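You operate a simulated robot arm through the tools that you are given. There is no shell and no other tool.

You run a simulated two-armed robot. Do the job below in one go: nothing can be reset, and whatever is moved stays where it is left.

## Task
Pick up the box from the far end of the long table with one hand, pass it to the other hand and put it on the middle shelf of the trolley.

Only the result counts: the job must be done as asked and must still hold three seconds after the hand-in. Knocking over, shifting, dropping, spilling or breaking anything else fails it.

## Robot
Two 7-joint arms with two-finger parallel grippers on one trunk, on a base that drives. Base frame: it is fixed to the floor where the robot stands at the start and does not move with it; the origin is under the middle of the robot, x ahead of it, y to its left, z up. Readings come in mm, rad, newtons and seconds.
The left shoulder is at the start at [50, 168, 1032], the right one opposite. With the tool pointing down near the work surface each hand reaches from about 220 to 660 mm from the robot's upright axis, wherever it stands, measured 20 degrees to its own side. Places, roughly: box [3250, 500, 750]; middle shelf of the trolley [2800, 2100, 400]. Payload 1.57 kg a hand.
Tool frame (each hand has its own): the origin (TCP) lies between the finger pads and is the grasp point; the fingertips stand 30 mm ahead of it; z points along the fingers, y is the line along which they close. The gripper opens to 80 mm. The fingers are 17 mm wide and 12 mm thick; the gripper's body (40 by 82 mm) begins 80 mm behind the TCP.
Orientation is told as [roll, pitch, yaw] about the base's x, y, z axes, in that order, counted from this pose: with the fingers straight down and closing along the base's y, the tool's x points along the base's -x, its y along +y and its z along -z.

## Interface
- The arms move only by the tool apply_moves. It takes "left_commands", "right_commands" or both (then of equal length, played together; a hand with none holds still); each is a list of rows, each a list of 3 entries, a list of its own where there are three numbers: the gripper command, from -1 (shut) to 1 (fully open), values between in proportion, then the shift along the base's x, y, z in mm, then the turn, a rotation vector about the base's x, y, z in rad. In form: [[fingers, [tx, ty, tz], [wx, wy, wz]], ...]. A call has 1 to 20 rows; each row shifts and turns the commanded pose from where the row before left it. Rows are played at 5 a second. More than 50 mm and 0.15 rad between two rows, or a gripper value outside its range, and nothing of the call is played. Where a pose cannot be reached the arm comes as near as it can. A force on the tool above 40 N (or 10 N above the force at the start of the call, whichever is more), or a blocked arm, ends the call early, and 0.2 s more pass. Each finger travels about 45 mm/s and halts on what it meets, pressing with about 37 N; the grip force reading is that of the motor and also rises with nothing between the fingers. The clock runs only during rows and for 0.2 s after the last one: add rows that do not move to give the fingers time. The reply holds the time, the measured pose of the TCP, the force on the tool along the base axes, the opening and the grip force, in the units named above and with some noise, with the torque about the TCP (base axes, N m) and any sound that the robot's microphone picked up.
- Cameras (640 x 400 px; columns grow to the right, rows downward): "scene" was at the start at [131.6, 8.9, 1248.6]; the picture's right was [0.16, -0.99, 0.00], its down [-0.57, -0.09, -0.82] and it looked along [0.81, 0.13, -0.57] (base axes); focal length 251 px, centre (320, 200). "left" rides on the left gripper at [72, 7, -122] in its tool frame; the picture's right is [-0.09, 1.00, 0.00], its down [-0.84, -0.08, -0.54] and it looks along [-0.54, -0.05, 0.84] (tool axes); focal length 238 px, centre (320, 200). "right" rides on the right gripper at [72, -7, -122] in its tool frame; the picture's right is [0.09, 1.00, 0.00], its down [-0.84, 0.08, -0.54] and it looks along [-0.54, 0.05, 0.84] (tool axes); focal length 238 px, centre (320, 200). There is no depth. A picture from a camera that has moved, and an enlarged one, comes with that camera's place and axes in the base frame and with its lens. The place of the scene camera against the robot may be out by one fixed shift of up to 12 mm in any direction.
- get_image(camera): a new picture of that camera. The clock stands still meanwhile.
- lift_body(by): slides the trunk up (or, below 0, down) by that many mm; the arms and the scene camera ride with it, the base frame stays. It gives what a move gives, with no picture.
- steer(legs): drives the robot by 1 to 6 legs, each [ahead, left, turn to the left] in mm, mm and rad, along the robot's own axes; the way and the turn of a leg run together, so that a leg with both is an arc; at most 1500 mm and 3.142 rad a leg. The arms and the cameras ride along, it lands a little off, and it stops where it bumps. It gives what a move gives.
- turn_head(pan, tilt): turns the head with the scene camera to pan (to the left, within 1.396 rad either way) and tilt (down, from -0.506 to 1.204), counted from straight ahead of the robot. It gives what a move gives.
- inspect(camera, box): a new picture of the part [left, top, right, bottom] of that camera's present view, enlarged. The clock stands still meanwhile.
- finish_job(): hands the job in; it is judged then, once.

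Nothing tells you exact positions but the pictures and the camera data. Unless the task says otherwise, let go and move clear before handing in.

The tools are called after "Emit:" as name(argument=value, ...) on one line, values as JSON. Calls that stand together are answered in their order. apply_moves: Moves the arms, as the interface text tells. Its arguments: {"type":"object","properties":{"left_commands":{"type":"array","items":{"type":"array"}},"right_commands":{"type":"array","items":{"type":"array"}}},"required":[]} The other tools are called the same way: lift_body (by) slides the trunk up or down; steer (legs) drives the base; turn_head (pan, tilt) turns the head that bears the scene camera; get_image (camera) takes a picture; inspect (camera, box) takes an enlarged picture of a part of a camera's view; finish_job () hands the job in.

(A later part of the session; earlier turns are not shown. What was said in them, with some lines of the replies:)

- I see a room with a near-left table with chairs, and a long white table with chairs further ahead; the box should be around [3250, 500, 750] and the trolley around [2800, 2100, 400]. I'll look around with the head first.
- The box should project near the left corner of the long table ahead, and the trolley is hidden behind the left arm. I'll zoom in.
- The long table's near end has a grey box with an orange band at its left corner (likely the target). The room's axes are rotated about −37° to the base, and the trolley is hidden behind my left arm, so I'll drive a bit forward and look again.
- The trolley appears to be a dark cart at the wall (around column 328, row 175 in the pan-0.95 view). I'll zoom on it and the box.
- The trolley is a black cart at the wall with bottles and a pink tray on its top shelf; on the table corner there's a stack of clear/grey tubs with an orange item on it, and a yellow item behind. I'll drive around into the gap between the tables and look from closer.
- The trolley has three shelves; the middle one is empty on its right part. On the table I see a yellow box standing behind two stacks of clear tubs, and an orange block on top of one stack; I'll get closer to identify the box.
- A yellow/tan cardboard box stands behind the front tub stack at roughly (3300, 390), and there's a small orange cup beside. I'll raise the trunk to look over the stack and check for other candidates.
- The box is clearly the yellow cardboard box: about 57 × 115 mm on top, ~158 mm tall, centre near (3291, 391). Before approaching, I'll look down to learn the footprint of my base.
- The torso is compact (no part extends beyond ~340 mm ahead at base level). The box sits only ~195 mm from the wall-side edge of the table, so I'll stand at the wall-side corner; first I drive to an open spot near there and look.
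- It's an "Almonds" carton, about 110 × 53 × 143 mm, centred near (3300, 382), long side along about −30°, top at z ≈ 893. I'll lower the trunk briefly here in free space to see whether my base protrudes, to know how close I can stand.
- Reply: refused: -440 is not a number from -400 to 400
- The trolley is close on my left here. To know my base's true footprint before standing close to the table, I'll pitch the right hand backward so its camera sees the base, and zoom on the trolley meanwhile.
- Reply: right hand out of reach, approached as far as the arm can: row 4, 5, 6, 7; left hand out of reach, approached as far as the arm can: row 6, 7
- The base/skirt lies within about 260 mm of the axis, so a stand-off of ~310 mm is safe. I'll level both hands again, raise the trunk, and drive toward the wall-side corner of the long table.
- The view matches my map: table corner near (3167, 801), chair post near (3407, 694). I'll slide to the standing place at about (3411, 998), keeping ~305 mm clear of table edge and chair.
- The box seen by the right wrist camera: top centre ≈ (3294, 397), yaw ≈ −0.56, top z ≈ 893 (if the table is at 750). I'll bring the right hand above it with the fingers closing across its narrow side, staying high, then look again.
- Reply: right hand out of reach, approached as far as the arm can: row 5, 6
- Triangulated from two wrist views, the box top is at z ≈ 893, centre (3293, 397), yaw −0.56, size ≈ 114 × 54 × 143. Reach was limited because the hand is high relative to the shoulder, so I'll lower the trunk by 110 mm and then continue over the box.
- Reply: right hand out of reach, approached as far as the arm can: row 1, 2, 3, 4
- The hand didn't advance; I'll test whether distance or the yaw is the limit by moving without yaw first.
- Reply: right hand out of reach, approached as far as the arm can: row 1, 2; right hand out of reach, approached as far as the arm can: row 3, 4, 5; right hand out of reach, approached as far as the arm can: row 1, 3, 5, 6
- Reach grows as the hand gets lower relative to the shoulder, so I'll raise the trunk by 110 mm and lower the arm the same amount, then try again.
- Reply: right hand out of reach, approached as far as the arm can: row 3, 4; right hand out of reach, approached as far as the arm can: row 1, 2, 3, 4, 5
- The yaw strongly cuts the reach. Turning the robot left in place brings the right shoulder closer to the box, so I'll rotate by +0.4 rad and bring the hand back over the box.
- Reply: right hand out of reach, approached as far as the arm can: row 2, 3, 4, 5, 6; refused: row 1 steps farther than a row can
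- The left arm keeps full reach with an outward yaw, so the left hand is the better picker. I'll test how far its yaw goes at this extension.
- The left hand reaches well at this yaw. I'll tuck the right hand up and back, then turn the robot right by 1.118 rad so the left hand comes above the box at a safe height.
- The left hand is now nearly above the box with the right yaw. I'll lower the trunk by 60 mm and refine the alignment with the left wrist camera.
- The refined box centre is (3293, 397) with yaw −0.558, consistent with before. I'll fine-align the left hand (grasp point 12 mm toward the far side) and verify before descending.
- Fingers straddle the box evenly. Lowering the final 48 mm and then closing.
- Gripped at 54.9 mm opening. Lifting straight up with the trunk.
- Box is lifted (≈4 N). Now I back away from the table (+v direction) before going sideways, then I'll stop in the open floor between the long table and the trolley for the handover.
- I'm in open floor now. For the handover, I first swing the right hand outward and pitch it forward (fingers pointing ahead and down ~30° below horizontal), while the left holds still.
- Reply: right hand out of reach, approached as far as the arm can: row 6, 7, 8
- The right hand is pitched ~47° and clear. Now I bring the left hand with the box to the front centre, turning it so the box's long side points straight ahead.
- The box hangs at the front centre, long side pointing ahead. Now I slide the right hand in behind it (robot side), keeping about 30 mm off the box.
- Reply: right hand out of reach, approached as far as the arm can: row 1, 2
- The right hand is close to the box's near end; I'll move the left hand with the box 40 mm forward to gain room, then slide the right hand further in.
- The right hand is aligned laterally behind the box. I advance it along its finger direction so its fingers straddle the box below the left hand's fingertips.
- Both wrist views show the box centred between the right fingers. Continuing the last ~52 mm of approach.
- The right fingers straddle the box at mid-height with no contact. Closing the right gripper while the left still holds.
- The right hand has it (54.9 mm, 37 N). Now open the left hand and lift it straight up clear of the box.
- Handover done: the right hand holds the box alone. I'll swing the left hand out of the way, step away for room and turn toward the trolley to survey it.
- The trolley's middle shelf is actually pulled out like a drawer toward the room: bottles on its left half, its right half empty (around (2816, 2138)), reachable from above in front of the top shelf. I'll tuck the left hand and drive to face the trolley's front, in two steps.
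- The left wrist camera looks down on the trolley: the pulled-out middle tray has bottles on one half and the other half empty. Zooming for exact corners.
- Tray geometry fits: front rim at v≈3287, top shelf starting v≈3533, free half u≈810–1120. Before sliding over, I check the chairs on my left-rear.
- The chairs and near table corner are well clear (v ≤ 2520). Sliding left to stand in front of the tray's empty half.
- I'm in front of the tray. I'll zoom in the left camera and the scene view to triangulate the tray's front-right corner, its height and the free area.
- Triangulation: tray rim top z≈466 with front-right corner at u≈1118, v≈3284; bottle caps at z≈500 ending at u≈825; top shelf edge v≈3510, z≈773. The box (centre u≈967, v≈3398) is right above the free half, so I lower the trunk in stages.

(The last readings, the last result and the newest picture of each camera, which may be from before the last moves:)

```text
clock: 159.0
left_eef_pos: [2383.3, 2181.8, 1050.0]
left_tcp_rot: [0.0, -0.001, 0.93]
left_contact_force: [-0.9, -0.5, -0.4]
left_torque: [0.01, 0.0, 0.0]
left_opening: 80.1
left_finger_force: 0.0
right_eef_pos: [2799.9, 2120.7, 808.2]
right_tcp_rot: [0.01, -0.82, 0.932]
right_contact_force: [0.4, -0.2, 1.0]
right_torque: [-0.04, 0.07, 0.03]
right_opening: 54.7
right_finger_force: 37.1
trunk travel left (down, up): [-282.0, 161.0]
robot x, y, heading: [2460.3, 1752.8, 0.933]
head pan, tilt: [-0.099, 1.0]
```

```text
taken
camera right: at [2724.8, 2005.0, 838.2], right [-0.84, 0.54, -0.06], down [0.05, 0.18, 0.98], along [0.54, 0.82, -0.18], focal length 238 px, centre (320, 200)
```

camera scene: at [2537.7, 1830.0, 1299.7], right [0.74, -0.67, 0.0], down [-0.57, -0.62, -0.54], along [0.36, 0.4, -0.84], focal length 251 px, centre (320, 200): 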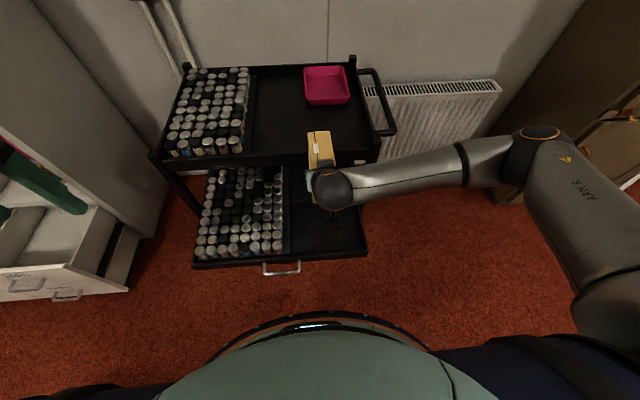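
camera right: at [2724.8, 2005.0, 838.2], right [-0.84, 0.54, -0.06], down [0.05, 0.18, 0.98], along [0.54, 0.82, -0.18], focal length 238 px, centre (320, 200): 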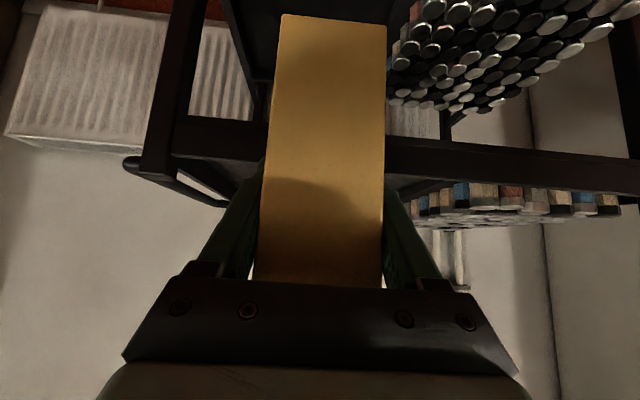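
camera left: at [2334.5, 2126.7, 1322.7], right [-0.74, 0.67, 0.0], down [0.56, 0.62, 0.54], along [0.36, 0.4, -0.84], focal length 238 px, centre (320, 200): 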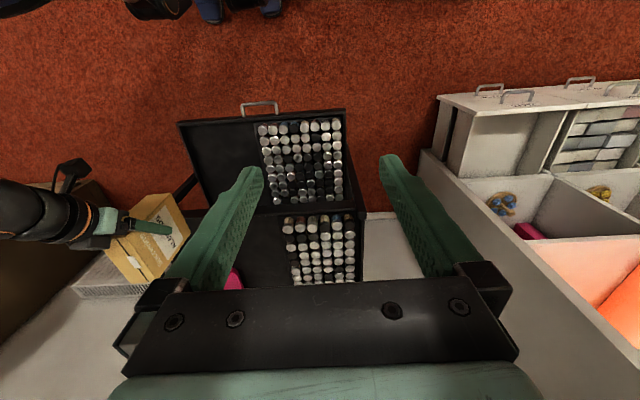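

Emit:
inspect(camera="scene", box=[140, 50, 400, 290])

Emit:
inspect(camera="left", box=[60, 100, 400, 300])

```text
1.67 times, centred on (270, 170) of scene
camera zoom: at [2537.7, 1830.0, 1299.7], right [0.74, -0.67, 0.0], down [-0.57, -0.62, -0.54], along [0.36, 0.4, -0.84], focal length 418 px, centre (403, 250)
```

zoom: 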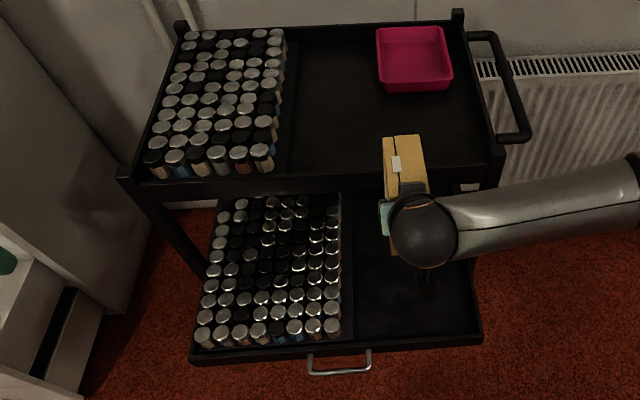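

```text
1.88 times, centred on (230, 200) of left
camera zoom: at [2334.5, 2126.6, 1172.8], right [-0.74, 0.67, 0.0], down [0.56, 0.62, 0.54], along [0.36, 0.4, -0.84], focal length 449 px, centre (489, 200)
```

zoom: 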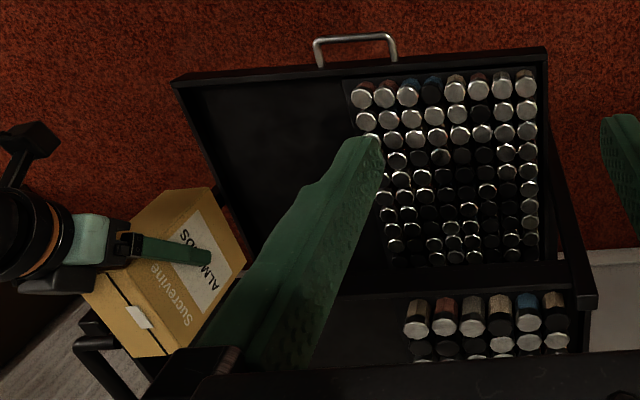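

The clearance between the box's far end and the top shelf edge is uncertain (10–50 mm), so I'll pull the box 20 mm back toward me before lowering past the shelf level.

Emit:
apply_moves(right_commands=[[-1, [-6, -8, 0], [0, 0, 0]], [-1, [-6, -8, 0], [0, 0, 0]], [-1, [0, 0, 0], [0, 0, 0]]])

Emit:
lift_body(by=-60)

Emit:
inspect(camera="scene", box=[140, 50, 400, 290])

Emit:
get_image(camera="left")

```text
clock: 159.8
left_eef_pos: [2383.8, 2180.5, 1048.7]
left_tcp_rot: [0.0, -0.003, 0.93]
left_contact_force: [-0.5, -0.2, -0.6]
left_torque: [-0.03, 0.02, -0.01]
left_opening: 79.9
left_finger_force: 0.1
right_eef_pos: [2787.6, 2105.1, 807.6]
right_tcp_rot: [0.008, -0.82, 0.93]
right_contact_force: [-0.1, 0.4, -0.6]
right_torque: [-0.04, 0.05, 0.01]
right_opening: 54.9
right_finger_force: 37.2
trunk travel left (down, up): [-282.0, 161.0]
robot x, y, heading: [2462.7, 1750.8, 0.931]
head pan, tilt: [-0.099, 1.0]
```

```text
clock: 160.8
left_eef_pos: [2383.8, 2181.1, 990.5]
left_tcp_rot: [0.0, 0.001, 0.929]
left_contact_force: [-0.1, 0.5, 0.3]
left_torque: [-0.01, -0.02, 0.01]
left_opening: 79.7
left_finger_force: 0.0
right_eef_pos: [2788.2, 2104.7, 748.1]
right_tcp_rot: [0.009, -0.82, 0.932]
right_contact_force: [0.5, -0.1, 0.5]
right_torque: [-0.07, 0.05, -0.02]
right_opening: 55.0
right_finger_force: 37.2
trunk travel left (down, up): [-222.0, 221.0]
robot x, y, heading: [2462.4, 1754.2, 0.934]
head pan, tilt: [-0.099, 1.0]
```

```text
1.67 times, centred on (270, 170) of scene
camera zoom: at [2537.6, 1830.0, 1239.7], right [0.74, -0.67, 0.0], down [-0.57, -0.62, -0.54], along [0.36, 0.4, -0.84], focal length 418 px, centre (403, 250)
```

zoom: 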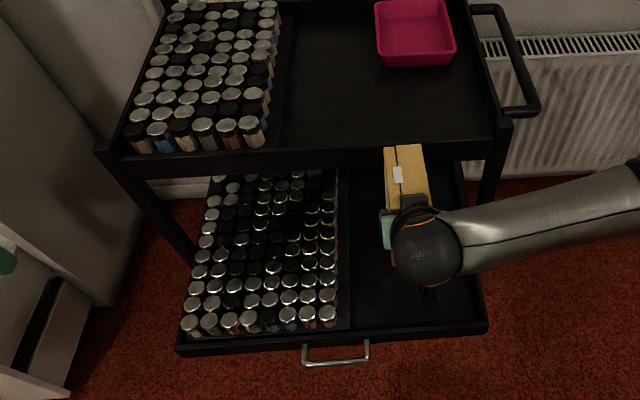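

```text
taken
camera left: at [2334.4, 2126.5, 1112.8], right [-0.74, 0.67, 0.0], down [0.56, 0.62, 0.54], along [0.36, 0.4, -0.84], focal length 238 px, centre (320, 200)
```

left: 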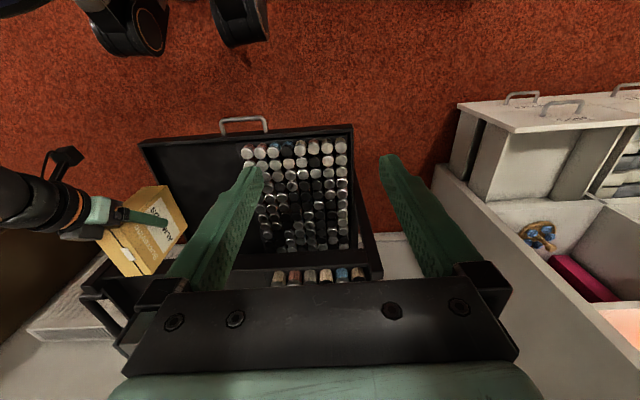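

The gap to the top shelf edge is now comfortably ≥45 mm. Continue lowering.

Emit:
lift_body(by=-130)

Emit:
get_image(camera="scene")

Emit:
get_image(camera="right")

Emit:
get_image(camera="left")

```text
clock: 162.4
left_eef_pos: [2383.8, 2180.3, 860.4]
left_tcp_rot: [0.0, 0.001, 0.931]
left_contact_force: [0.1, 0.2, -0.3]
left_torque: [0.01, -0.01, -0.02]
left_opening: 80.1
left_finger_force: 0.1
right_eef_pos: [2787.3, 2105.4, 617.7]
right_tcp_rot: [0.008, -0.82, 0.933]
right_contact_force: [-0.1, -0.2, 0.3]
right_torque: [-0.04, 0.07, -0.01]
right_opening: 55.0
right_finger_force: 36.6
trunk travel left (down, up): [-92.0, 351.0]
robot x, y, heading: [2461.3, 1752.2, 0.93]
head pan, tilt: [-0.099, 1.0]
```

```text
taken
camera scene: at [2537.6, 1830.0, 1109.7], right [0.74, -0.67, 0.0], down [-0.57, -0.62, -0.54], along [0.36, 0.4, -0.84], focal length 251 px, centre (320, 200)
```

scene: 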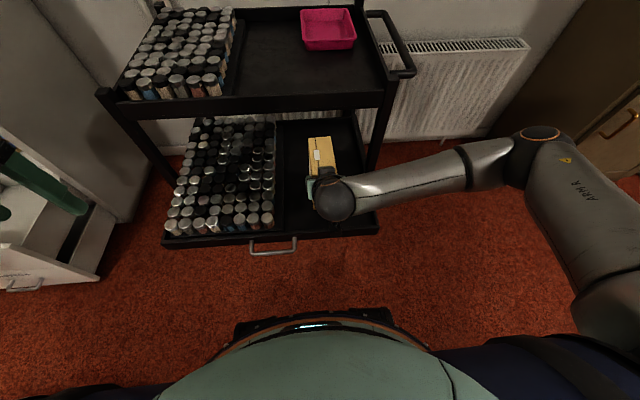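

```text
taken
camera right: at [2712.8, 1988.9, 648.2], right [-0.84, 0.54, -0.06], down [0.05, 0.18, 0.98], along [0.54, 0.82, -0.18], focal length 238 px, centre (320, 200)
```

right: 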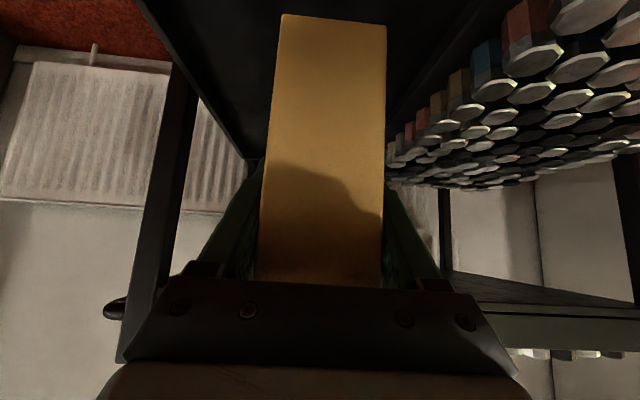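

```text
taken
camera left: at [2334.4, 2126.6, 982.8], right [-0.74, 0.67, 0.0], down [0.56, 0.62, 0.54], along [0.36, 0.4, -0.84], focal length 238 px, centre (320, 200)
```

left: 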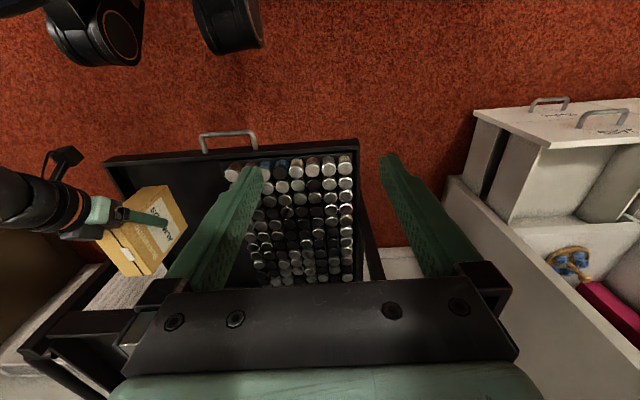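

Emit:
lift_body(by=-88)

Emit:
inspect(camera="scene", box=[150, 90, 410, 270])

Emit:
inspect(camera="left", box=[20, 120, 300, 295])

Emit:
get_image(camera="right")

```text
clock: 163.6
left_eef_pos: [2384.2, 2180.6, 772.3]
left_tcp_rot: [0.0, 0.001, 0.93]
left_contact_force: [0.0, -0.1, -0.4]
left_torque: [-0.02, 0.0, -0.01]
left_opening: 80.0
left_finger_force: 0.0
right_eef_pos: [2788.5, 2105.4, 529.5]
right_tcp_rot: [0.008, -0.821, 0.931]
right_contact_force: [-0.3, -0.6, -0.2]
right_torque: [-0.05, 0.05, -0.02]
right_opening: 55.0
right_finger_force: 37.2
trunk travel left (down, up): [-4.0, 439.0]
robot x, y, heading: [2462.9, 1753.1, 0.928]
head pan, tilt: [-0.099, 1.0]
```

```text
2.22 times, centred on (280, 180) of scene
camera zoom: at [2537.6, 1830.0, 1021.7], right [0.74, -0.67, 0.0], down [-0.57, -0.62, -0.54], along [0.36, 0.4, -0.84], focal length 557 px, centre (409, 244)
```

zoom: 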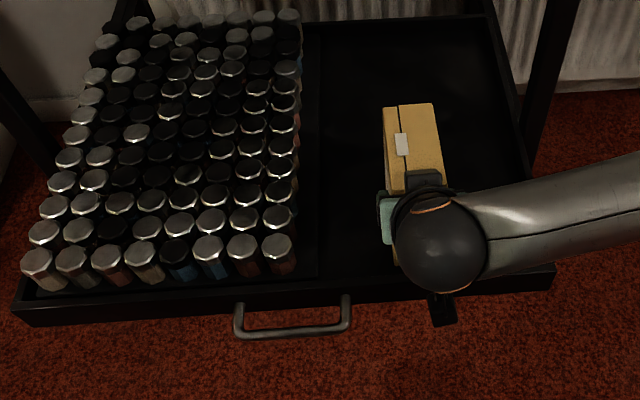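

```text
2.29 times, centred on (160, 208) of left
camera zoom: at [2334.4, 2126.6, 894.8], right [-0.74, 0.67, 0.0], down [0.56, 0.62, 0.54], along [0.36, 0.4, -0.84], focal length 545 px, centre (686, 183)
```

zoom: 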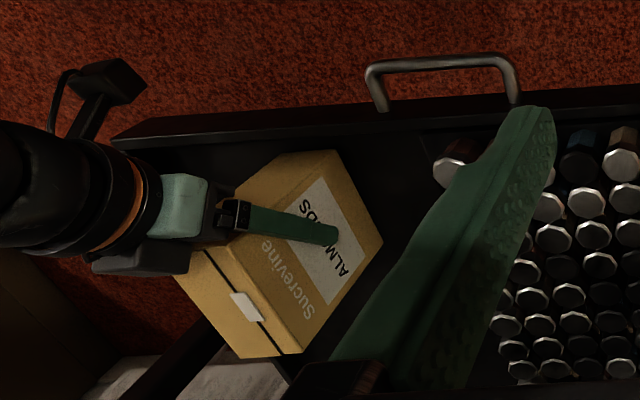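

```text
taken
camera right: at [2712.8, 1988.9, 560.2], right [-0.84, 0.54, -0.06], down [0.05, 0.18, 0.98], along [0.54, 0.82, -0.18], focal length 238 px, centre (320, 200)
```

right: 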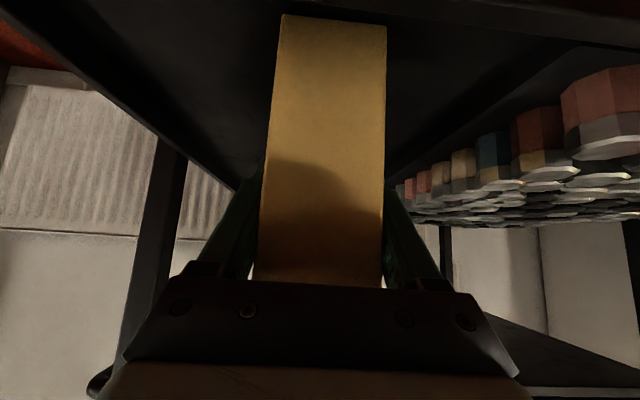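

The box is inside the tray's empty half, bottom ≈446 mm. I'll lower the last part with the arm in small steps, watching the force.

Emit:
apply_moves(right_commands=[[-1, [0, 0, -5], [0, 0, 0]], [-1, [0, 0, -5], [0, 0, 0]], [-1, [0, 0, -5], [0, 0, 0]], [-1, [0, 0, -5], [0, 0, 0]], [-1, [0, 0, -5], [0, 0, 0]]])

Emit:
inspect(camera="left", box=[20, 120, 300, 295])

```text
clock: 164.8
left_eef_pos: [2381.8, 2179.7, 773.3]
left_tcp_rot: [0.001, -0.002, 0.931]
left_contact_force: [0.9, 0.4, 0.2]
left_torque: [-0.03, 0.01, 0.01]
left_opening: 79.7
left_finger_force: 0.1
right_eef_pos: [2788.7, 2107.2, 509.1]
right_tcp_rot: [0.015, -0.83, 0.929]
right_contact_force: [0.8, -2.1, 29.5]
right_torque: [-0.77, -0.35, 0.14]
right_opening: 54.9
right_finger_force: 36.8
trunk travel left (down, up): [-4.0, 439.0]
robot x, y, heading: [2461.1, 1750.2, 0.928]
head pan, tilt: [-0.099, 1.0]
```

```text
2.29 times, centred on (160, 208) of left
camera zoom: at [2333.3, 2125.5, 895.3], right [-0.74, 0.67, 0.0], down [0.56, 0.62, 0.54], along [0.36, 0.4, -0.84], focal length 545 px, centre (686, 183)
```

zoom: 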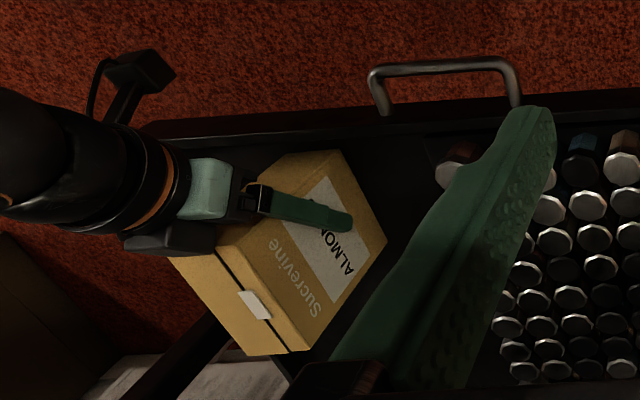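

Contact with the tray floor (29 N upward) at TCP z≈509. I'll ease up ~4 mm to relax the pressure, then release gently.

Emit:
apply_moves(right_commands=[[-1, [0, 0, 2], [0, 0, 0]], [-1, [0, 0, 1], [0, 0, 0]], [-1, [0, 0, 0], [0, 0, 0]]])

```text
clock: 165.6
left_eef_pos: [2383.3, 2180.4, 772.2]
left_tcp_rot: [0.0, -0.003, 0.93]
left_contact_force: [0.1, 0.3, 0.5]
left_torque: [-0.01, -0.01, 0.0]
left_opening: 80.0
left_finger_force: 0.1
right_eef_pos: [2787.5, 2105.7, 508.8]
right_tcp_rot: [0.009, -0.826, 0.933]
right_contact_force: [-2.0, 3.5, 15.1]
right_torque: [0.57, -0.73, 0.27]
right_opening: 54.9
right_finger_force: 37.0
trunk travel left (down, up): [-4.0, 439.0]
robot x, y, heading: [2465.9, 1753.3, 0.932]
head pan, tilt: [-0.099, 1.0]
```

Emit:
apply_moves(right_commands=[[-1, [0, 0, 1.5], [0, 0, 0]], [-1, [0, 0, 0], [0, 0, 0]]])

Emit:
get_image(camera="left")

Emit:
inspect(camera="left", box=[60, 160, 220, 290])

```text
clock: 166.2
left_eef_pos: [2382.7, 2180.4, 773.9]
left_tcp_rot: [0.0, 0.0, 0.931]
left_contact_force: [-0.1, -0.6, 0.3]
left_torque: [-0.02, 0.0, -0.03]
left_opening: 80.4
left_finger_force: 0.1
right_eef_pos: [2787.7, 2104.6, 508.6]
right_tcp_rot: [0.01, -0.822, 0.934]
right_contact_force: [-2.7, 2.9, 8.2]
right_torque: [0.67, -0.54, 0.37]
right_opening: 54.8
right_finger_force: 36.8
trunk travel left (down, up): [-4.0, 439.0]
robot x, y, heading: [2462.8, 1749.5, 0.931]
head pan, tilt: [-0.099, 1.0]
```

```text
taken
camera left: at [2333.9, 2126.2, 894.8], right [-0.74, 0.67, 0.0], down [0.56, 0.62, 0.54], along [0.36, 0.4, -0.84], focal length 238 px, centre (320, 200)
```

left: 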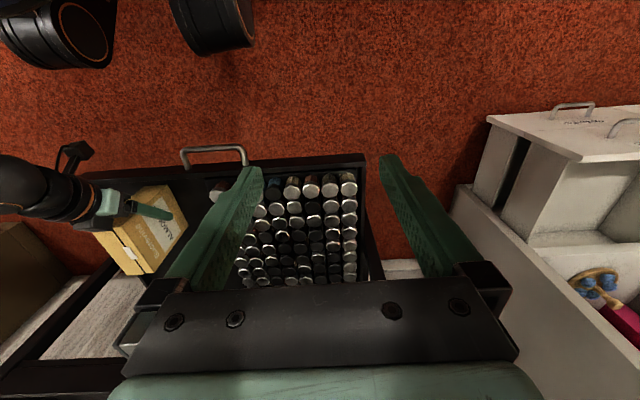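

```text
3.08 times, centred on (140, 225) of left
camera zoom: at [2333.9, 2126.2, 894.8], right [-0.74, 0.67, 0.0], down [0.56, 0.62, 0.54], along [0.36, 0.4, -0.84], focal length 733 px, centre (874, 123)
```

zoom: 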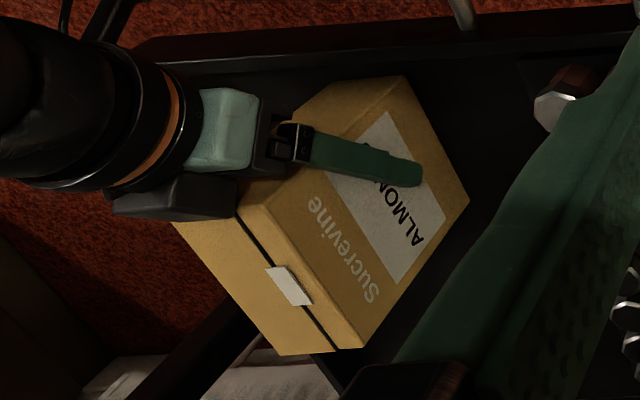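

The box rests on the tray floor. Releasing gently in steps.

Emit:
apply_moves(right_commands=[[0.45, [0, 0, 0], [0, 0, 0]], [0.6, [0, 0, 0], [0, 0, 0]], [0.8, [0, 0, 0], [0, 0, 0]], [1, [0, 0, 0], [0, 0, 0]], [1, [0, 0, 0], [0, 0, 0]]])

Emit:
get_image(camera="right")

Emit:
inspect(camera="left", box=[60, 160, 220, 290])

```text
clock: 167.4
left_eef_pos: [2381.8, 2180.4, 772.2]
left_tcp_rot: [0.0, 0.0, 0.93]
left_contact_force: [-0.6, 0.7, 0.3]
left_torque: [0.01, 0.02, 0.03]
left_opening: 79.8
left_finger_force: 0.1
right_eef_pos: [2788.6, 2104.4, 509.9]
right_tcp_rot: [0.009, -0.821, 0.932]
right_contact_force: [-0.4, 0.6, -0.2]
right_torque: [0.02, -0.04, 0.01]
right_opening: 79.9
right_finger_force: 0.2
trunk travel left (down, up): [-4.0, 439.0]
robot x, y, heading: [2457.5, 1751.5, 0.931]
head pan, tilt: [-0.099, 1.0]
```

```text
taken
camera right: at [2713.0, 1988.7, 539.7], right [-0.84, 0.54, -0.06], down [0.05, 0.18, 0.98], along [0.54, 0.82, -0.18], focal length 238 px, centre (320, 200)
```

right: 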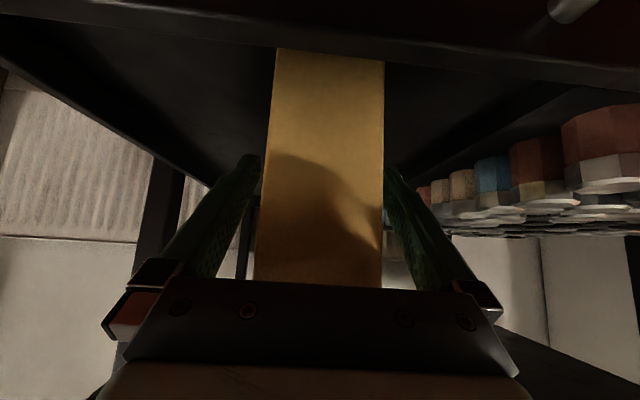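

```text
3.08 times, centred on (140, 225) of left
camera zoom: at [2334.3, 2126.5, 894.8], right [-0.74, 0.67, 0.0], down [0.56, 0.62, 0.54], along [0.36, 0.4, -0.84], focal length 733 px, centre (874, 123)
```

zoom: 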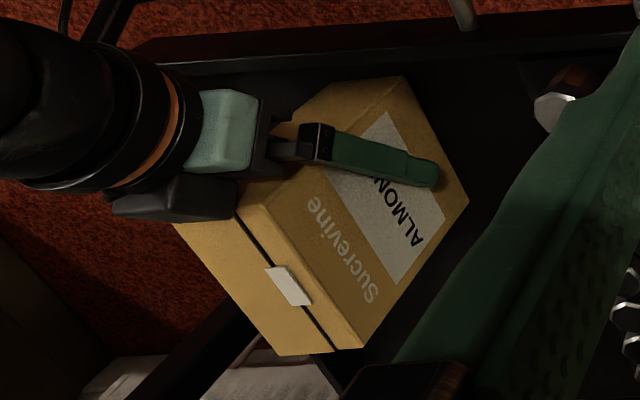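

The box stands by itself and did not move. Retreating the right hand up and back along its finger axis.

Emit:
apply_moves(right_commands=[[1, [-5.5, -7.3, 8.5], [0, 0, 0]], [1, [-10.9, -14.7, 17], [0, 0, 0]], [1, [-10.9, -14.7, 17], [0, 0, 0]], [1, [-10.9, -14.7, 17], [0, 0, 0]]])

Emit:
get_image(camera="right")

Emit:
get_image(camera="scene")

```text
clock: 168.4
left_eef_pos: [2382.7, 2181.8, 773.0]
left_tcp_rot: [-0.002, 0.0, 0.93]
left_contact_force: [-0.4, 0.0, -0.5]
left_torque: [-0.04, 0.02, -0.05]
left_opening: 79.9
left_finger_force: 0.0
right_eef_pos: [2749.2, 2053.6, 569.3]
right_tcp_rot: [0.009, -0.821, 0.933]
right_contact_force: [0.3, 0.0, -0.9]
right_torque: [0.02, -0.01, -0.02]
right_opening: 80.1
right_finger_force: 0.1
trunk travel left (down, up): [-4.0, 439.0]
robot x, y, heading: [2462.8, 1751.3, 0.931]
head pan, tilt: [-0.099, 1.0]
```

```text
taken
camera right: at [2674.1, 1937.0, 599.6], right [-0.84, 0.54, -0.06], down [0.05, 0.18, 0.98], along [0.54, 0.82, -0.18], focal length 238 px, centre (320, 200)
```

right: 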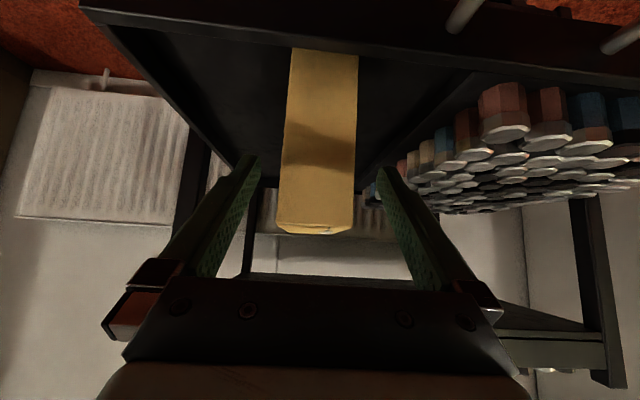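

```text
taken
camera scene: at [2537.5, 1829.9, 1021.7], right [0.74, -0.67, 0.0], down [-0.57, -0.62, -0.54], along [0.36, 0.4, -0.84], focal length 251 px, centre (320, 200)
```

scene: 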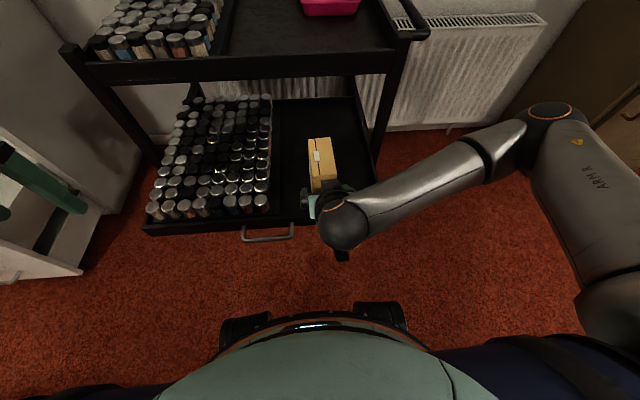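

The box stands upright in the tray. I retreat further, then raise the trunk to move clear.

Emit:
apply_moves(right_commands=[[1, [-9, -12, 20], [0, 0, 0]], [1, [-9, -12, 20], [0, 0, 0]], [1, [-9, -12, 20], [0, 0, 0]]])

Emit:
lift_body(by=300)

Emit:
get_image(camera="scene")

Emit:
inspect(camera="scene", box=[170, 80, 390, 300])

Emit:
get_image(camera="left")

```text
clock: 169.2
left_eef_pos: [2382.5, 2180.9, 772.9]
left_tcp_rot: [0.0, 0.001, 0.93]
left_contact_force: [-0.2, 0.6, -0.6]
left_torque: [0.03, -0.01, 0.01]
left_opening: 80.2
left_finger_force: 0.0
right_eef_pos: [2722.8, 2018.9, 630.2]
right_tcp_rot: [0.009, -0.82, 0.93]
right_contact_force: [-0.1, 0.2, 0.2]
right_torque: [0.03, 0.03, 0.0]
right_opening: 79.8
right_finger_force: 0.0
trunk travel left (down, up): [-4.0, 439.0]
robot x, y, heading: [2458.4, 1754.0, 0.93]
head pan, tilt: [-0.099, 1.0]
```

```text
clock: 172.2
left_eef_pos: [2382.8, 2180.9, 1073.1]
left_tcp_rot: [0.0, 0.0, 0.93]
left_contact_force: [-0.6, -0.5, -0.1]
left_torque: [-0.02, 0.05, 0.03]
left_opening: 80.1
left_finger_force: 0.1
right_eef_pos: [2722.9, 2018.0, 930.3]
right_tcp_rot: [0.007, -0.82, 0.931]
right_contact_force: [-0.3, -0.7, 0.5]
right_torque: [-0.01, 0.0, 0.02]
right_opening: 79.9
right_finger_force: 0.1
trunk travel left (down, up): [-304.0, 139.0]
robot x, y, heading: [2458.6, 1750.4, 0.932]
head pan, tilt: [-0.099, 1.0]
```

```text
taken
camera scene: at [2537.5, 1830.0, 1321.6], right [0.74, -0.67, 0.0], down [-0.57, -0.62, -0.54], along [0.36, 0.4, -0.84], focal length 251 px, centre (320, 200)
```

scene: 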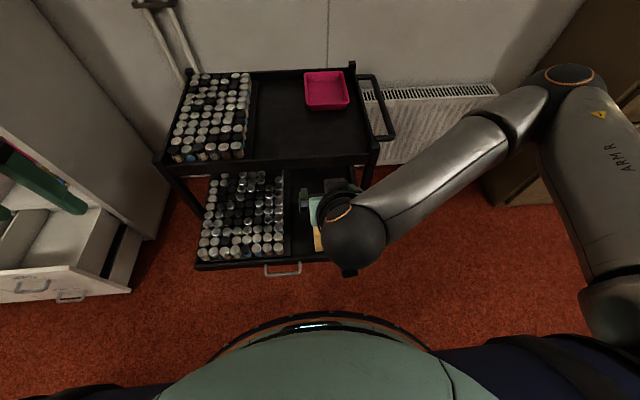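

```text
1.82 times, centred on (280, 190) of scene
camera zoom: at [2537.5, 1830.0, 1321.6], right [0.74, -0.67, 0.0], down [-0.57, -0.62, -0.54], along [0.36, 0.4, -0.84], focal length 456 px, centre (393, 218)
```

zoom: 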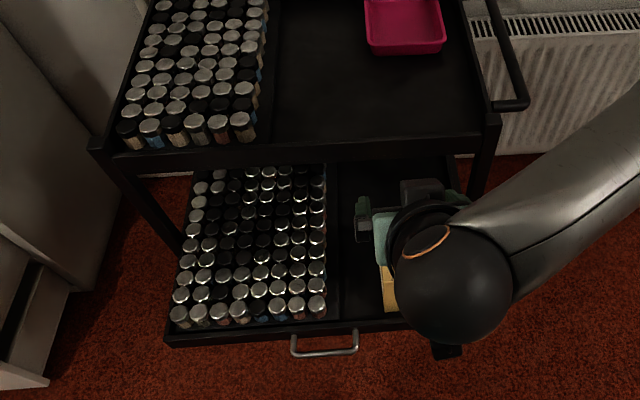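

```text
taken
camera left: at [2334.3, 2126.6, 1194.7], right [-0.74, 0.67, 0.0], down [0.56, 0.62, 0.54], along [0.36, 0.4, -0.84], focal length 238 px, centre (320, 200)
```

left: 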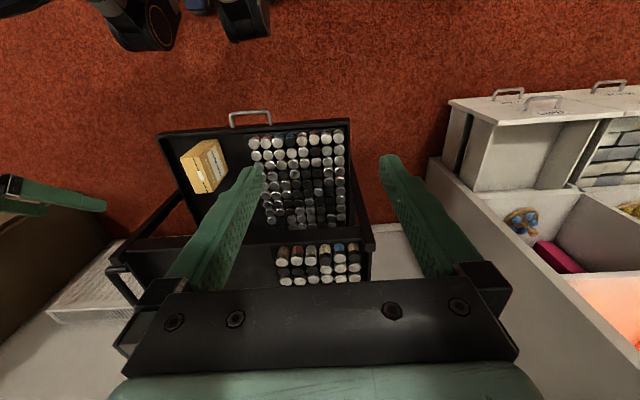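

Emit:
inspect(camera="left", box=[140, 100, 300, 230])

Emit:
apply_moves(right_commands=[[1, [10, -22, 20], [0, 0, 0]], [1, [25, -22, 15], [0, 0, 0]], [1, [28, -22, 0], [0, 0, 0]], [1, [28, -22, 0], [0, 0, 0]], [1, [28, -22, 0], [0, 0, 0]]])

Emit:
inspect(camera="scene", box=[170, 80, 390, 300])

```text
3.08 times, centred on (220, 165) of left
camera zoom: at [2334.3, 2126.6, 1194.7], right [-0.74, 0.67, 0.0], down [0.56, 0.62, 0.54], along [0.36, 0.4, -0.84], focal length 733 px, centre (628, 308)
```

zoom: 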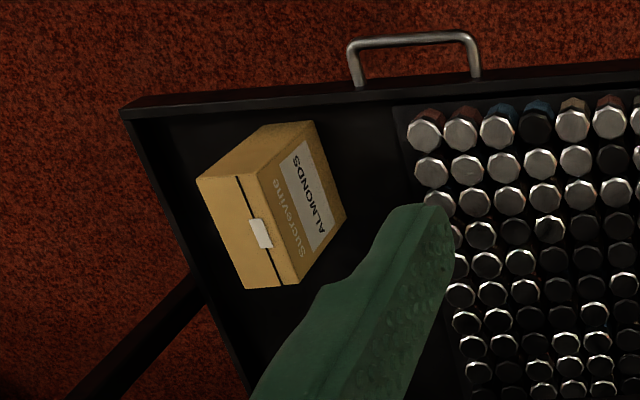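

```text
clock: 173.4
left_eef_pos: [2383.0, 2181.0, 1072.5]
left_tcp_rot: [0.0, 0.0, 0.931]
left_contact_force: [0.0, -0.5, 0.2]
left_torque: [-0.02, -0.01, -0.01]
left_opening: 79.8
left_finger_force: 0.0
right_eef_pos: [2851.0, 1974.8, 956.1]
right_tcp_rot: [0.009, -0.82, 0.93]
right_contact_force: [1.5, 0.5, -0.5]
right_torque: [0.0, -0.01, 0.01]
right_opening: 79.8
right_finger_force: 0.1
right hand out of reach, approached as far as the arm can: row 2, 3, 4, 5
trunk travel left (down, up): [-304.0, 139.0]
robot x, y, heading: [2459.1, 1752.4, 0.932]
head pan, tilt: [-0.099, 1.0]
```

```text
1.82 times, centred on (280, 190) of scene
camera zoom: at [2537.8, 1829.4, 1321.7], right [0.74, -0.67, 0.0], down [-0.57, -0.62, -0.54], along [0.36, 0.4, -0.84], focal length 456 px, centre (393, 218)
```

zoom: 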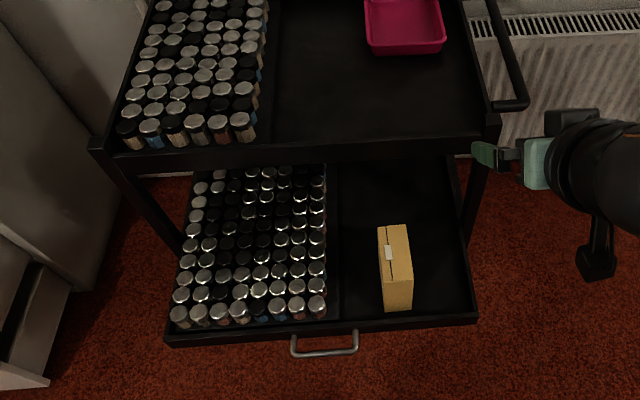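

The Almonds box stands upright on the trolley's middle shelf, in the empty half beside the bottles. Both hands are open and well clear, and nothing else looks disturbed, so I'm handing the job in.

Emit:
finish_job()

```text
The job is handed in.
```

The Almonds box is standing upright on the middle shelf of the trolley, in the empty half next to the bottles. I've handed the job in but haven't seen the result of the judging.

- **Which box:** I took the yellow Almonds carton as the box. It stood at the corner of the long table nearest the place you gave, behind a stack of clear tubs.
- **Pick and pass:** The left hand picked it up from above. The right hand took it over in open floor space and put it down.
- **Shelf:** The middle shelf was pulled out like a drawer, so I set the box in from above, in front of the top shelf.
- **Contact:** While lowering the box I pressed it onto the shelf with about 30 N, then eased off before letting go. It did not move when released.
- **Surroundings:** Both hands are open and clear of the trolley. Nothing else looked moved in the last pictures, which show only the trolley and the floor around it. My checks around the tables came before that, and nothing looked disturbed there either.
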